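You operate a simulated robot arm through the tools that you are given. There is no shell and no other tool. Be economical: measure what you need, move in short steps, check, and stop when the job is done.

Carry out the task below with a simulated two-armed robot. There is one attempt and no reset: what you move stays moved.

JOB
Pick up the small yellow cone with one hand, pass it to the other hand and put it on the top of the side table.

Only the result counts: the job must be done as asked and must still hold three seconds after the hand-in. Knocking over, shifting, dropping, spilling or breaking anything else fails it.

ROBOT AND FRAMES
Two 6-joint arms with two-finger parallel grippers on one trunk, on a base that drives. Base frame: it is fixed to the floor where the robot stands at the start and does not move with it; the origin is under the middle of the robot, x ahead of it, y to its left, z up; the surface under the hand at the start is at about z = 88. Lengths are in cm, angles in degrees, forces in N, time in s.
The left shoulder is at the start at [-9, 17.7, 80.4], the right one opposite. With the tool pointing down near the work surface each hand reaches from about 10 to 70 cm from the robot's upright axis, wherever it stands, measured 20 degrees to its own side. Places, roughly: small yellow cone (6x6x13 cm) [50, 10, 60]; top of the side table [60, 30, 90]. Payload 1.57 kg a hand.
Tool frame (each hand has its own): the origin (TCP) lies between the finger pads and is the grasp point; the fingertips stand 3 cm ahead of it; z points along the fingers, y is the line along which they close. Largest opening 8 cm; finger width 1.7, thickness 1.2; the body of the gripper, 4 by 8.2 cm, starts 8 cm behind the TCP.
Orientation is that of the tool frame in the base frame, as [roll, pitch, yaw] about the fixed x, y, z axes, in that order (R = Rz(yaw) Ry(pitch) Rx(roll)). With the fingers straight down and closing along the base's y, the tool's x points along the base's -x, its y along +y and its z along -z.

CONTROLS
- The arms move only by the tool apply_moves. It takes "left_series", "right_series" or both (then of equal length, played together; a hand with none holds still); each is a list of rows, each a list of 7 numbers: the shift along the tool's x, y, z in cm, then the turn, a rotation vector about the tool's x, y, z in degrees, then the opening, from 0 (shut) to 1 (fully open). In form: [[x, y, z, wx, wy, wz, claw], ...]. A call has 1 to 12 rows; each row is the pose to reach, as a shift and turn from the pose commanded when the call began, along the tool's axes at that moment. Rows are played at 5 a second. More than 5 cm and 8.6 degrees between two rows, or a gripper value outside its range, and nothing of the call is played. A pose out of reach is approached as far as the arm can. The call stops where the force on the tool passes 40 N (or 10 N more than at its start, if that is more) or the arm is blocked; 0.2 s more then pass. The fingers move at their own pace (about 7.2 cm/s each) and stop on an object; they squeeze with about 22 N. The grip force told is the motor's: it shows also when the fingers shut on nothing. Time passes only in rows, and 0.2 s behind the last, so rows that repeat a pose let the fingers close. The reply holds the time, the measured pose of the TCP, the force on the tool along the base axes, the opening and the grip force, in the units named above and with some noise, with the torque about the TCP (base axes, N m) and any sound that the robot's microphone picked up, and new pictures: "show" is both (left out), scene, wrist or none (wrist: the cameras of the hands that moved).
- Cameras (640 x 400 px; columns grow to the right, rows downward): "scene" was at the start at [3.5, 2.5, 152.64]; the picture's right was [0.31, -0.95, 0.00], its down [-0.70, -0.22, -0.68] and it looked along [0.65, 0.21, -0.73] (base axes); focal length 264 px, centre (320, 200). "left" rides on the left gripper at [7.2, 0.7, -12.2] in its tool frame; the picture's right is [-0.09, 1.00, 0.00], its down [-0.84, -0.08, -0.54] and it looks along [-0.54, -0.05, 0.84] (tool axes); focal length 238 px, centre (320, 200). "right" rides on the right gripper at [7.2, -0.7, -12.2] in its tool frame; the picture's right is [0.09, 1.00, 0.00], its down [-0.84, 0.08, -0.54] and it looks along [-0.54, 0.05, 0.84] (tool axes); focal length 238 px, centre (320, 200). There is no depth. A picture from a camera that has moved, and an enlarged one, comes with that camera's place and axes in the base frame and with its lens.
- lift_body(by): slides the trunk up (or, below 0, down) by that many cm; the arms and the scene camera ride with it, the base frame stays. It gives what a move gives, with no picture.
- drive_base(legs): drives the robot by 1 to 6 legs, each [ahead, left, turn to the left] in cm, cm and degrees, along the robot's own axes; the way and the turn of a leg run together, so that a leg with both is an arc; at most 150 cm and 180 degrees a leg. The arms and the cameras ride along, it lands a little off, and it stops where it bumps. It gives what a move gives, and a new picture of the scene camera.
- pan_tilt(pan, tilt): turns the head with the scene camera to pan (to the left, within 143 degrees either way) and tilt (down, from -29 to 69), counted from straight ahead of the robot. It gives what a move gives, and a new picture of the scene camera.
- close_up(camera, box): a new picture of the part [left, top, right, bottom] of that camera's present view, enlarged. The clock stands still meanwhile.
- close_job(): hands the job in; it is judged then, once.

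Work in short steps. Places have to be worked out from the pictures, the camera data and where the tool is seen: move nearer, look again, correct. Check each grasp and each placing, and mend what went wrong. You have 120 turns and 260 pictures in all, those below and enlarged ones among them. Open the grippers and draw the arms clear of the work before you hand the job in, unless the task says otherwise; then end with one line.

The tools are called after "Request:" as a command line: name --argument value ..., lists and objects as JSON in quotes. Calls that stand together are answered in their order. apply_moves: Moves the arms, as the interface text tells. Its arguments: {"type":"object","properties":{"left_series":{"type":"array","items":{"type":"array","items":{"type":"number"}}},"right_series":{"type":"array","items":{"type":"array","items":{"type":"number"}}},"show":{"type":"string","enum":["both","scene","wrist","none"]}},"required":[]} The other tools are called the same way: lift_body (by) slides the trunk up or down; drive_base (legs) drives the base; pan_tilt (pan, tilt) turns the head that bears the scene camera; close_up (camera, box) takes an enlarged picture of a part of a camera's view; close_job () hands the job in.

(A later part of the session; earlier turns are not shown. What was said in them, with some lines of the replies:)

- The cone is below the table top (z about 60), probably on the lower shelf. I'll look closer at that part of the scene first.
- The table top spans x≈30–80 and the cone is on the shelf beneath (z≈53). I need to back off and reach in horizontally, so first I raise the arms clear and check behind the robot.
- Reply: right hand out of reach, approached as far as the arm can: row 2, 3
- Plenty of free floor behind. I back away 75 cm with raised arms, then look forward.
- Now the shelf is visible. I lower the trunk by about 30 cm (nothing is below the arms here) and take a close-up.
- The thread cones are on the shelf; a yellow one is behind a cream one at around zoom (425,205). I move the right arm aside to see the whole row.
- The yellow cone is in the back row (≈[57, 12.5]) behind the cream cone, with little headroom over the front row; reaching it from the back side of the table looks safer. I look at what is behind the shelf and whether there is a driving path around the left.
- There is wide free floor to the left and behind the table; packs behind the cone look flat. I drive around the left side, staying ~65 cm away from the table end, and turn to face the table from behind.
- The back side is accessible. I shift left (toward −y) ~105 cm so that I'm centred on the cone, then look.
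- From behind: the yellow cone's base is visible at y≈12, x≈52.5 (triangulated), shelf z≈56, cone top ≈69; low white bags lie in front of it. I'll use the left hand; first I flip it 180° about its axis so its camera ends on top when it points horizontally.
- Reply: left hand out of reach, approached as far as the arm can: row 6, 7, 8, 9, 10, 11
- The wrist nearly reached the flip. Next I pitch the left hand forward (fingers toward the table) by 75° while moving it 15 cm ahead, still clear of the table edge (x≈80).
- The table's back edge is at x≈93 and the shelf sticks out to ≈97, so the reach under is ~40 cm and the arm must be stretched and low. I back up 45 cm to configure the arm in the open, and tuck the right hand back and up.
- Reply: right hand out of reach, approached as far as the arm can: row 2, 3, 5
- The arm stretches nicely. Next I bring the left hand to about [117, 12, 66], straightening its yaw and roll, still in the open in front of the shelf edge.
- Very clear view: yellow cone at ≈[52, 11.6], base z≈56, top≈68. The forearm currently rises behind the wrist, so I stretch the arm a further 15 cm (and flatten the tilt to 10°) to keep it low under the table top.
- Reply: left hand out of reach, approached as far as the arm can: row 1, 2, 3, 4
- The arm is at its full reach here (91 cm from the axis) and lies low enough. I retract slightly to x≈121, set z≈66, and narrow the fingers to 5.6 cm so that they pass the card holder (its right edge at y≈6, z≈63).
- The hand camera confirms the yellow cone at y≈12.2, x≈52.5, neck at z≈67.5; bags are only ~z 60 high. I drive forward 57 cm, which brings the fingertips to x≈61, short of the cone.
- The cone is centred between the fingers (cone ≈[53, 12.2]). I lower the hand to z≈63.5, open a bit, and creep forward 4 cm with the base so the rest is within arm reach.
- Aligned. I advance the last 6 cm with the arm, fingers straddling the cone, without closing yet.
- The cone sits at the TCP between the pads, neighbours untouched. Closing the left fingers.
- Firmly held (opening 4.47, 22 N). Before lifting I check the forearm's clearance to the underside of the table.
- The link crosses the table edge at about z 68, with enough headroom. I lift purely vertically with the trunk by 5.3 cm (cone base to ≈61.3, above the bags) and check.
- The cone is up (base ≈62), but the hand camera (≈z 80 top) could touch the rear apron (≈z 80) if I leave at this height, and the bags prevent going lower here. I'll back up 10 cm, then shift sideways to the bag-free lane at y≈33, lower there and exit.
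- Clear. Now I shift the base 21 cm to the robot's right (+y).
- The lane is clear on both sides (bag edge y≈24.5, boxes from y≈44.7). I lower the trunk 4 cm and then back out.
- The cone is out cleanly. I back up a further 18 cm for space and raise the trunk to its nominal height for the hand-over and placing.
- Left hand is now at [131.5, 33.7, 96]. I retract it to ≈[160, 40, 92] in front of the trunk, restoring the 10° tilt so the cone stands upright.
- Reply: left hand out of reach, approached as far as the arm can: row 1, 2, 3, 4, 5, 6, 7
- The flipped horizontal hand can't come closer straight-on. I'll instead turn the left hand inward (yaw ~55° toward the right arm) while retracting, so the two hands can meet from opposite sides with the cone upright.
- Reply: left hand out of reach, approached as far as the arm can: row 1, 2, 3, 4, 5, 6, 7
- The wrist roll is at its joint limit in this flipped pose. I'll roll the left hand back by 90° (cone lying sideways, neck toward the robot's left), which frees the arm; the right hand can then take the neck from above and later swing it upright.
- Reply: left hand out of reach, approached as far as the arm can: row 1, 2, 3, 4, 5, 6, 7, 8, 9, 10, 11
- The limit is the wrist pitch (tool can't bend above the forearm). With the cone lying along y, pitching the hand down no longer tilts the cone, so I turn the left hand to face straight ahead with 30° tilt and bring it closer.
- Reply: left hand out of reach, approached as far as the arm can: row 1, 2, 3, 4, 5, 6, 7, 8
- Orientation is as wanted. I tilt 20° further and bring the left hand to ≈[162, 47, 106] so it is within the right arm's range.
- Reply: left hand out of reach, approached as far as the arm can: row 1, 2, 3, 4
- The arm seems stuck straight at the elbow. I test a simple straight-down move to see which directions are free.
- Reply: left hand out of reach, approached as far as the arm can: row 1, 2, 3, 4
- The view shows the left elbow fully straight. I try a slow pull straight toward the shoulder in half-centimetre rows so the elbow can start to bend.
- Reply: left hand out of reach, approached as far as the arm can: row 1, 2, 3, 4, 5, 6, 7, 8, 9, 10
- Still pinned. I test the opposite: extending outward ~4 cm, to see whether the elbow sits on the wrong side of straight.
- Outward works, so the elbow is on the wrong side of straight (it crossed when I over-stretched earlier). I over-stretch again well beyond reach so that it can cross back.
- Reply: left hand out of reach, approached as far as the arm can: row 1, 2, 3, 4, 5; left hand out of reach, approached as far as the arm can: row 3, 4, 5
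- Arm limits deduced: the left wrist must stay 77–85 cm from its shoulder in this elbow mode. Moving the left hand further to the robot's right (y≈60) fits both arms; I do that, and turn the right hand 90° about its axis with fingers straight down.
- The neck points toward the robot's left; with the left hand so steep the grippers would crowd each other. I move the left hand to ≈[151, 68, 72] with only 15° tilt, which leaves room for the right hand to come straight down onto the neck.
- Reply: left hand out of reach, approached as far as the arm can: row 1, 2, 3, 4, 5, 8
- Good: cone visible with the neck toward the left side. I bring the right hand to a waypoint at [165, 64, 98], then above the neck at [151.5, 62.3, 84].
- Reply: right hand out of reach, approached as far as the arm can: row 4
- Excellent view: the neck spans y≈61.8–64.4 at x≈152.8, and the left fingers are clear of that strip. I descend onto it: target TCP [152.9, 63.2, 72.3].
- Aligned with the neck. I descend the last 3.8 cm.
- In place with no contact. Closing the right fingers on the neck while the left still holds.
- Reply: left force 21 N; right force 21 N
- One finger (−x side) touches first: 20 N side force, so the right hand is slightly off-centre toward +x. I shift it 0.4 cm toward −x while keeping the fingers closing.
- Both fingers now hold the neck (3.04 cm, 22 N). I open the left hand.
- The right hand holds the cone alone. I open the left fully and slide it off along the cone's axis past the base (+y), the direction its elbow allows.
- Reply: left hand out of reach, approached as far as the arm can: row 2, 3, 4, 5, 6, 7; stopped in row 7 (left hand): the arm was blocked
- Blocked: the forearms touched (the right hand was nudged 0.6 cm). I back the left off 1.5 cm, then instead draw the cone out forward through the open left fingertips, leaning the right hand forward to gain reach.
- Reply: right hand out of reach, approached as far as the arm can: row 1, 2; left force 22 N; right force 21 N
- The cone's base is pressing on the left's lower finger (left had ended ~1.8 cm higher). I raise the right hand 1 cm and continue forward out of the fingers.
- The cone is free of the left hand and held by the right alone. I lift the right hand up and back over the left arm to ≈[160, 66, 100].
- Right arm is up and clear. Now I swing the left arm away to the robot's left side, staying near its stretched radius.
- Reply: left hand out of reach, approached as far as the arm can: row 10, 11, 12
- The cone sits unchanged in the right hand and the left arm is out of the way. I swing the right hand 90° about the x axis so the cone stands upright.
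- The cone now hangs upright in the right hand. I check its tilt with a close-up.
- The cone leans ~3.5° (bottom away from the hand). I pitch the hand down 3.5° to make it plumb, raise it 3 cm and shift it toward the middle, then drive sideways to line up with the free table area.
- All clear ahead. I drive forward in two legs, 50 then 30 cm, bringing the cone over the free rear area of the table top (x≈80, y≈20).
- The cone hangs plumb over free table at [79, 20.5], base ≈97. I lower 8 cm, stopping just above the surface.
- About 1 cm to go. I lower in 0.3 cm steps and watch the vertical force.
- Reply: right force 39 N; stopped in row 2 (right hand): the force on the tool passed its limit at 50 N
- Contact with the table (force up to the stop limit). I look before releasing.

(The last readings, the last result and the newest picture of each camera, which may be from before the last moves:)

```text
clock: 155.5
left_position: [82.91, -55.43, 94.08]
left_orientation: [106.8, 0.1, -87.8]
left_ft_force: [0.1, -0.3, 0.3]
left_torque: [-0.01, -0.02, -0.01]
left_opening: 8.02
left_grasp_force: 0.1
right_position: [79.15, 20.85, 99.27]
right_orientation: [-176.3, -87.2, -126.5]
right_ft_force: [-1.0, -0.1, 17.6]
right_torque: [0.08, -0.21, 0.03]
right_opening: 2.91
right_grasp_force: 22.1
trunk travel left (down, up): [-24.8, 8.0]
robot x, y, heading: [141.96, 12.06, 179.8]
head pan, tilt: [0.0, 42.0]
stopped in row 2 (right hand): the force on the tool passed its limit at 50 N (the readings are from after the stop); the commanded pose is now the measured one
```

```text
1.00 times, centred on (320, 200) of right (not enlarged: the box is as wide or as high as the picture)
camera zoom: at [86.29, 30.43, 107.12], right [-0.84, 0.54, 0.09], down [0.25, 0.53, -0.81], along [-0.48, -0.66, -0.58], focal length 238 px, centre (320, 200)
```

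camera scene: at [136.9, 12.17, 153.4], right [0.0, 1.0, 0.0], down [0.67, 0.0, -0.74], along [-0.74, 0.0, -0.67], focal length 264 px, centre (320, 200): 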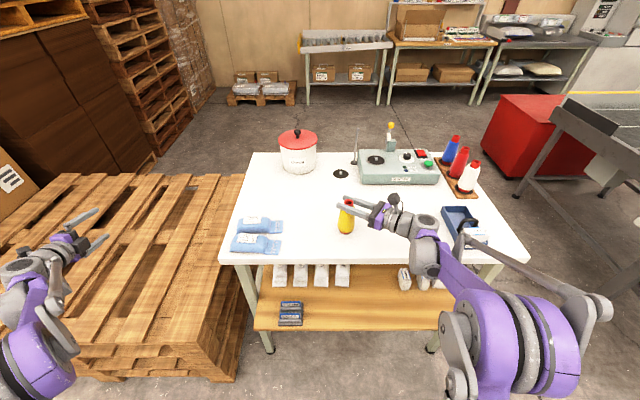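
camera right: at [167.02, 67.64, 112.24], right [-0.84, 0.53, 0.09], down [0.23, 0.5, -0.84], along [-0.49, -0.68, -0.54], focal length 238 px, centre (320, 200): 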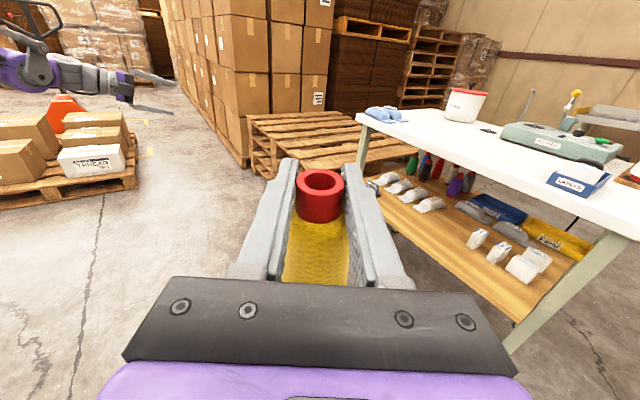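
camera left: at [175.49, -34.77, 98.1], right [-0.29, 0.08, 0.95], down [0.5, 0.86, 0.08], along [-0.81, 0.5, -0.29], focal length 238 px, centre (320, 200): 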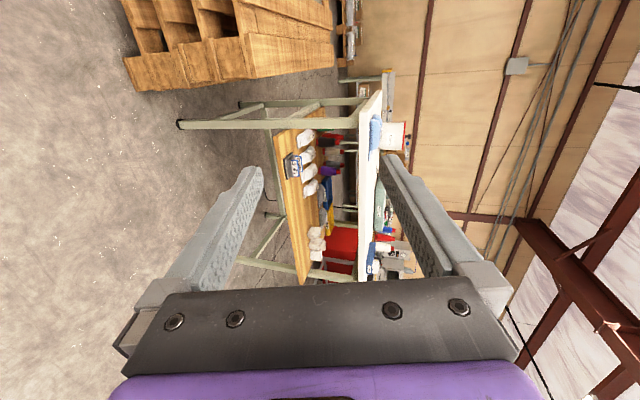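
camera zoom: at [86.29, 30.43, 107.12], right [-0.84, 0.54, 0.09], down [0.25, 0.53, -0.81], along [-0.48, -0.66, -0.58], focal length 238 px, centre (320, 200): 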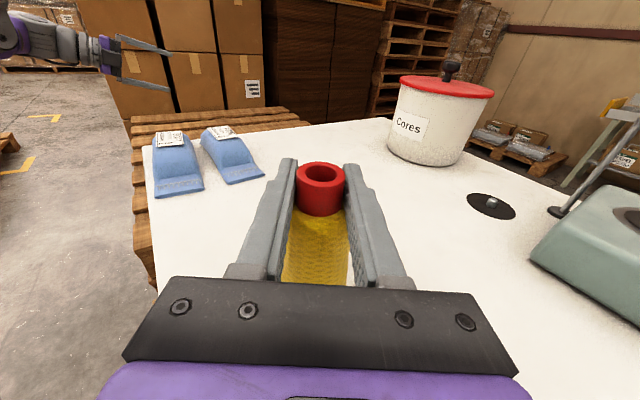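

The cone stands upright on the table. I release gently: first a small opening so it settles, then wide.

Request:
apply_moves --right_series '[[0, 0, 0, 0, 0, 0, 0.42], [0, 0, 0, 0, 0, 0, 0.45], [0, 0, 0, 0, 0, 0, 0.45], [0, 0, 0, 0, 0, 0, 0.6], [0, 0, 0, 0, 0, 0, 0.6]]' --show "none"

Request:
close_up --camera "scene" --box '[290, 160, 450, 260]'

Request:
close_up --camera "right" --box '[160, 100, 480, 300]'

```text
clock: 156.7
left_position: [82.94, -55.41, 94.03]
left_orientation: [106.8, 0.1, -87.8]
left_ft_force: [-0.1, 1.1, -0.7]
left_torque: [-0.02, 0.03, -0.03]
left_opening: 8.02
left_grasp_force: 0.1
right_position: [79.27, 20.79, 99.26]
right_orientation: [-179.4, -86.9, -123.4]
right_ft_force: [-0.6, -2.9, 15.7]
right_torque: [-0.04, 0.33, 0.06]
right_opening: 4.73
right_grasp_force: 0.0
trunk travel left (down, up): [-24.8, 8.0]
robot x, y, heading: [141.31, 12.19, 179.4]
head pan, tilt: [0.0, 42.0]
```

```text
4.00 times, centred on (370, 210) of scene
camera zoom: at [137.07, 12.11, 153.4], right [0.0, 1.0, 0.0], down [0.67, 0.0, -0.74], along [-0.74, 0.0, -0.67], focal length 1057 px, centre (120, 160)
```

zoom: 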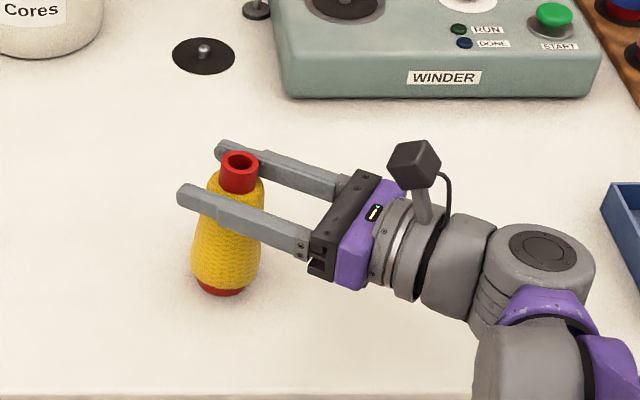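

```text
2.00 times, centred on (320, 200) of right
camera zoom: at [86.32, 30.35, 107.08], right [-0.84, 0.54, 0.09], down [0.25, 0.54, -0.81], along [-0.48, -0.65, -0.58], focal length 477 px, centre (320, 200)
```

zoom: 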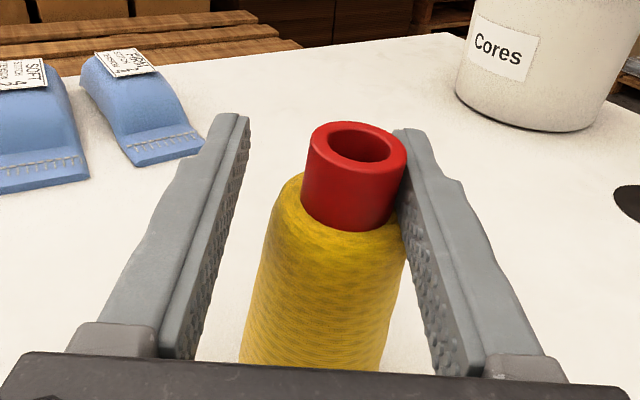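

The cone is leaning on the far finger and there is still 16 N up on the hand — the fingers are resting on the cone's shoulder. I raise the hand slowly so it can settle flat, keeping the fingers as guards.

Request:
apply_moves --right_series '[[0.2, 0, 0, 0, 0, 0, 0.6], [0.4, 0, 0, 0, 0, 0, 0.6], [0.6, 0, 0, 0, 0, 0, 0.6], [0.6, 0, 0, 0, 0, 0, 0.6]]' --show "none"

Request:
close_up --camera "scene" --box '[290, 160, 450, 260]'

Request:
close_up --camera "right" --box '[160, 100, 480, 300]'

```text
clock: 157.7
left_position: [82.68, -55.41, 93.9]
left_orientation: [106.8, 0.1, -87.7]
left_ft_force: [-0.6, 0.1, -0.1]
left_torque: [-0.02, -0.01, 0.0]
left_opening: 8.0
left_grasp_force: 0.1
right_position: [79.08, 20.82, 99.7]
right_orientation: [-178.2, -86.8, -124.5]
right_ft_force: [0.1, 1.0, -0.4]
right_torque: [0.03, 0.03, -0.01]
right_opening: 4.8
right_grasp_force: 0.1
trunk travel left (down, up): [-24.8, 8.0]
robot x, y, heading: [140.99, 11.85, 179.6]
head pan, tilt: [0.0, 42.0]
```

```text
4.00 times, centred on (370, 210) of scene
camera zoom: at [136.91, 12.18, 153.4], right [0.0, 1.0, 0.0], down [0.67, 0.0, -0.74], along [-0.74, 0.0, -0.67], focal length 1057 px, centre (120, 160)
```

zoom: 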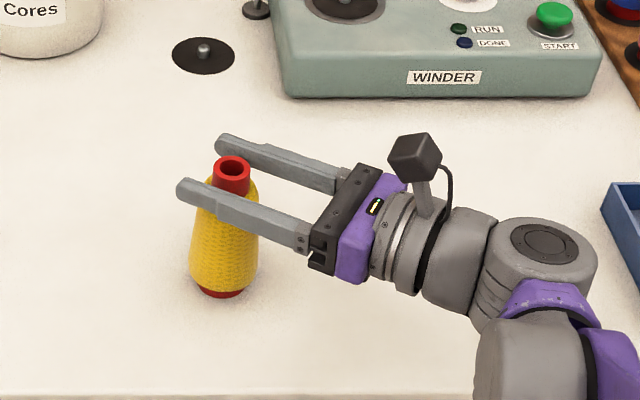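

```text
2.00 times, centred on (320, 200) of right
camera zoom: at [86.17, 30.36, 107.59], right [-0.84, 0.54, 0.09], down [0.25, 0.54, -0.81], along [-0.48, -0.65, -0.59], focal length 477 px, centre (320, 200)
```

zoom: 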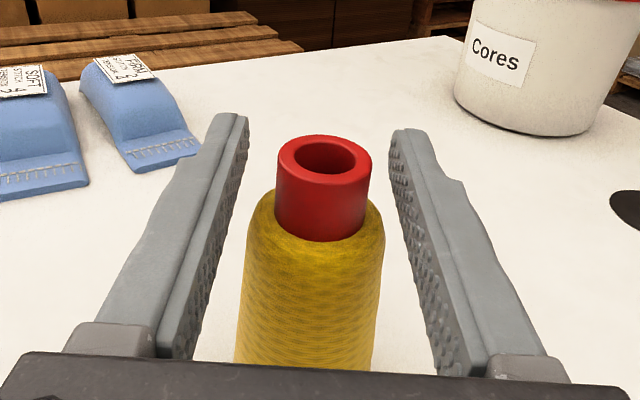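

The cone stands free and upright, forces are zero. I open wider and raise the right hand straight up 10 cm.

Request:
apply_moves --right_series '[[0, 0, 0, 0, 0, 0, 0.75], [1.5, 0, -0.08, 0, 0, 0, 0.75], [3, 0, -0.17, 0, 0, 0, 0.75], [5, 0, -0.28, 0, 0, 0, 0.75], [7.5, 0, -0.42, 0, 0, 0, 0.75], [10, 0, -0.56, 0, 0, 0, 0.75]]' --show "scene"

Request:
drive_base --legs '[[-45, 0, 0]]'

Request:
close_up --camera "scene" --box '[220, 100, 460, 250]'

```text
clock: 159.1
left_position: [82.77, -55.6, 93.93]
left_orientation: [106.8, 0.0, -87.6]
left_ft_force: [-0.4, 0.4, 0.9]
left_torque: [0.02, -0.01, -0.01]
left_opening: 8.0
left_grasp_force: 0.0
right_position: [79.2, 20.89, 109.72]
right_orientation: [-178.4, -86.9, -124.4]
right_ft_force: [-0.6, 0.2, 0.8]
right_torque: [0.03, 0.0, 0.02]
right_opening: 6.01
right_grasp_force: 0.0
trunk travel left (down, up): [-24.8, 8.0]
robot x, y, heading: [141.25, 12.11, 179.9]
head pan, tilt: [0.0, 42.0]
camera scene: at [136.95, 12.16, 153.4], right [0.0, 1.0, 0.0], down [0.67, 0.0, -0.74], along [-0.74, 0.0, -0.67], focal length 264 px, centre (320, 200)
```

scene: 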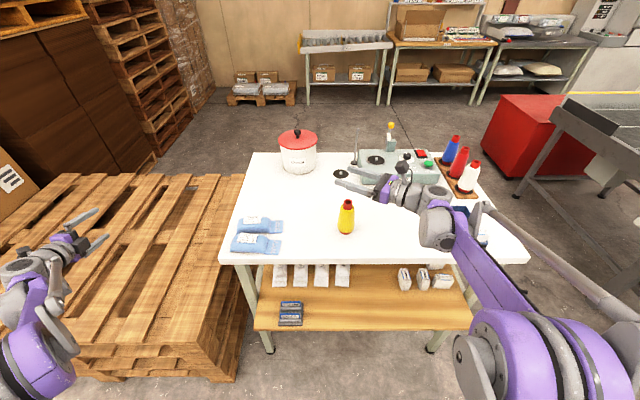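

```text
clock: 161.8
left_position: [127.63, -55.58, 93.9]
left_orientation: [106.9, 0.0, -87.8]
left_ft_force: [0.1, -1.0, 0.3]
left_torque: [0.04, -0.01, -0.01]
left_opening: 8.0
left_grasp_force: 0.1
right_position: [124.08, 20.65, 109.68]
right_orientation: [-178.5, -87.0, -124.5]
right_ft_force: [0.1, -0.1, -0.4]
right_torque: [0.01, 0.01, 0.0]
right_opening: 6.02
right_grasp_force: 0.1
trunk travel left (down, up): [-24.8, 8.0]
robot x, y, heading: [186.23, 11.73, 179.6]
head pan, tilt: [0.0, 42.0]
camera scene: at [181.9, 11.98, 153.4], right [0.0, 1.0, 0.0], down [0.67, 0.0, -0.74], along [-0.74, 0.0, -0.67], focal length 264 px, centre (320, 200)
```

scene: 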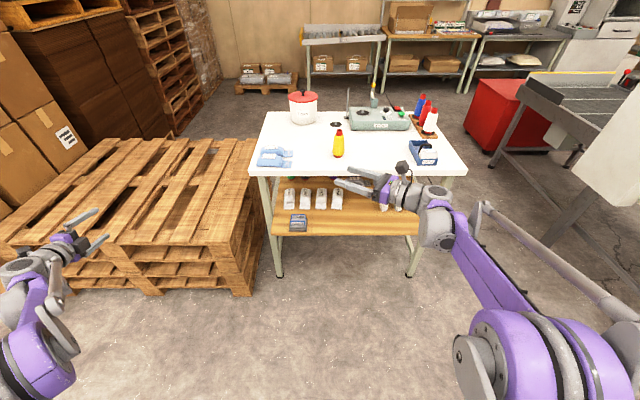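

```text
2.67 times, centred on (340, 175) of scene
camera zoom: at [181.9, 11.98, 153.4], right [0.0, 1.0, 0.0], down [0.67, 0.0, -0.74], along [-0.74, 0.0, -0.67], focal length 705 px, centre (267, 267)
```

zoom: 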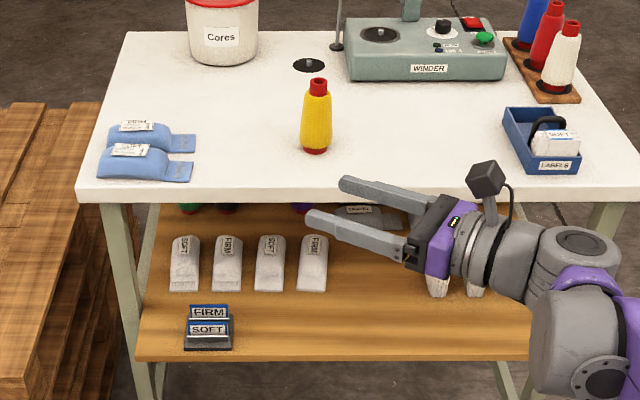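

The yellow cone stands upright on the table top. The things around it look undisturbed, and both grippers are open and clear, so I hand the job in.

Request:
close_job

```text
The job is handed in.
```

The yellow cone was picked from the shelf with the left hand, passed to the right hand, and now stands upright on the top of the side table.
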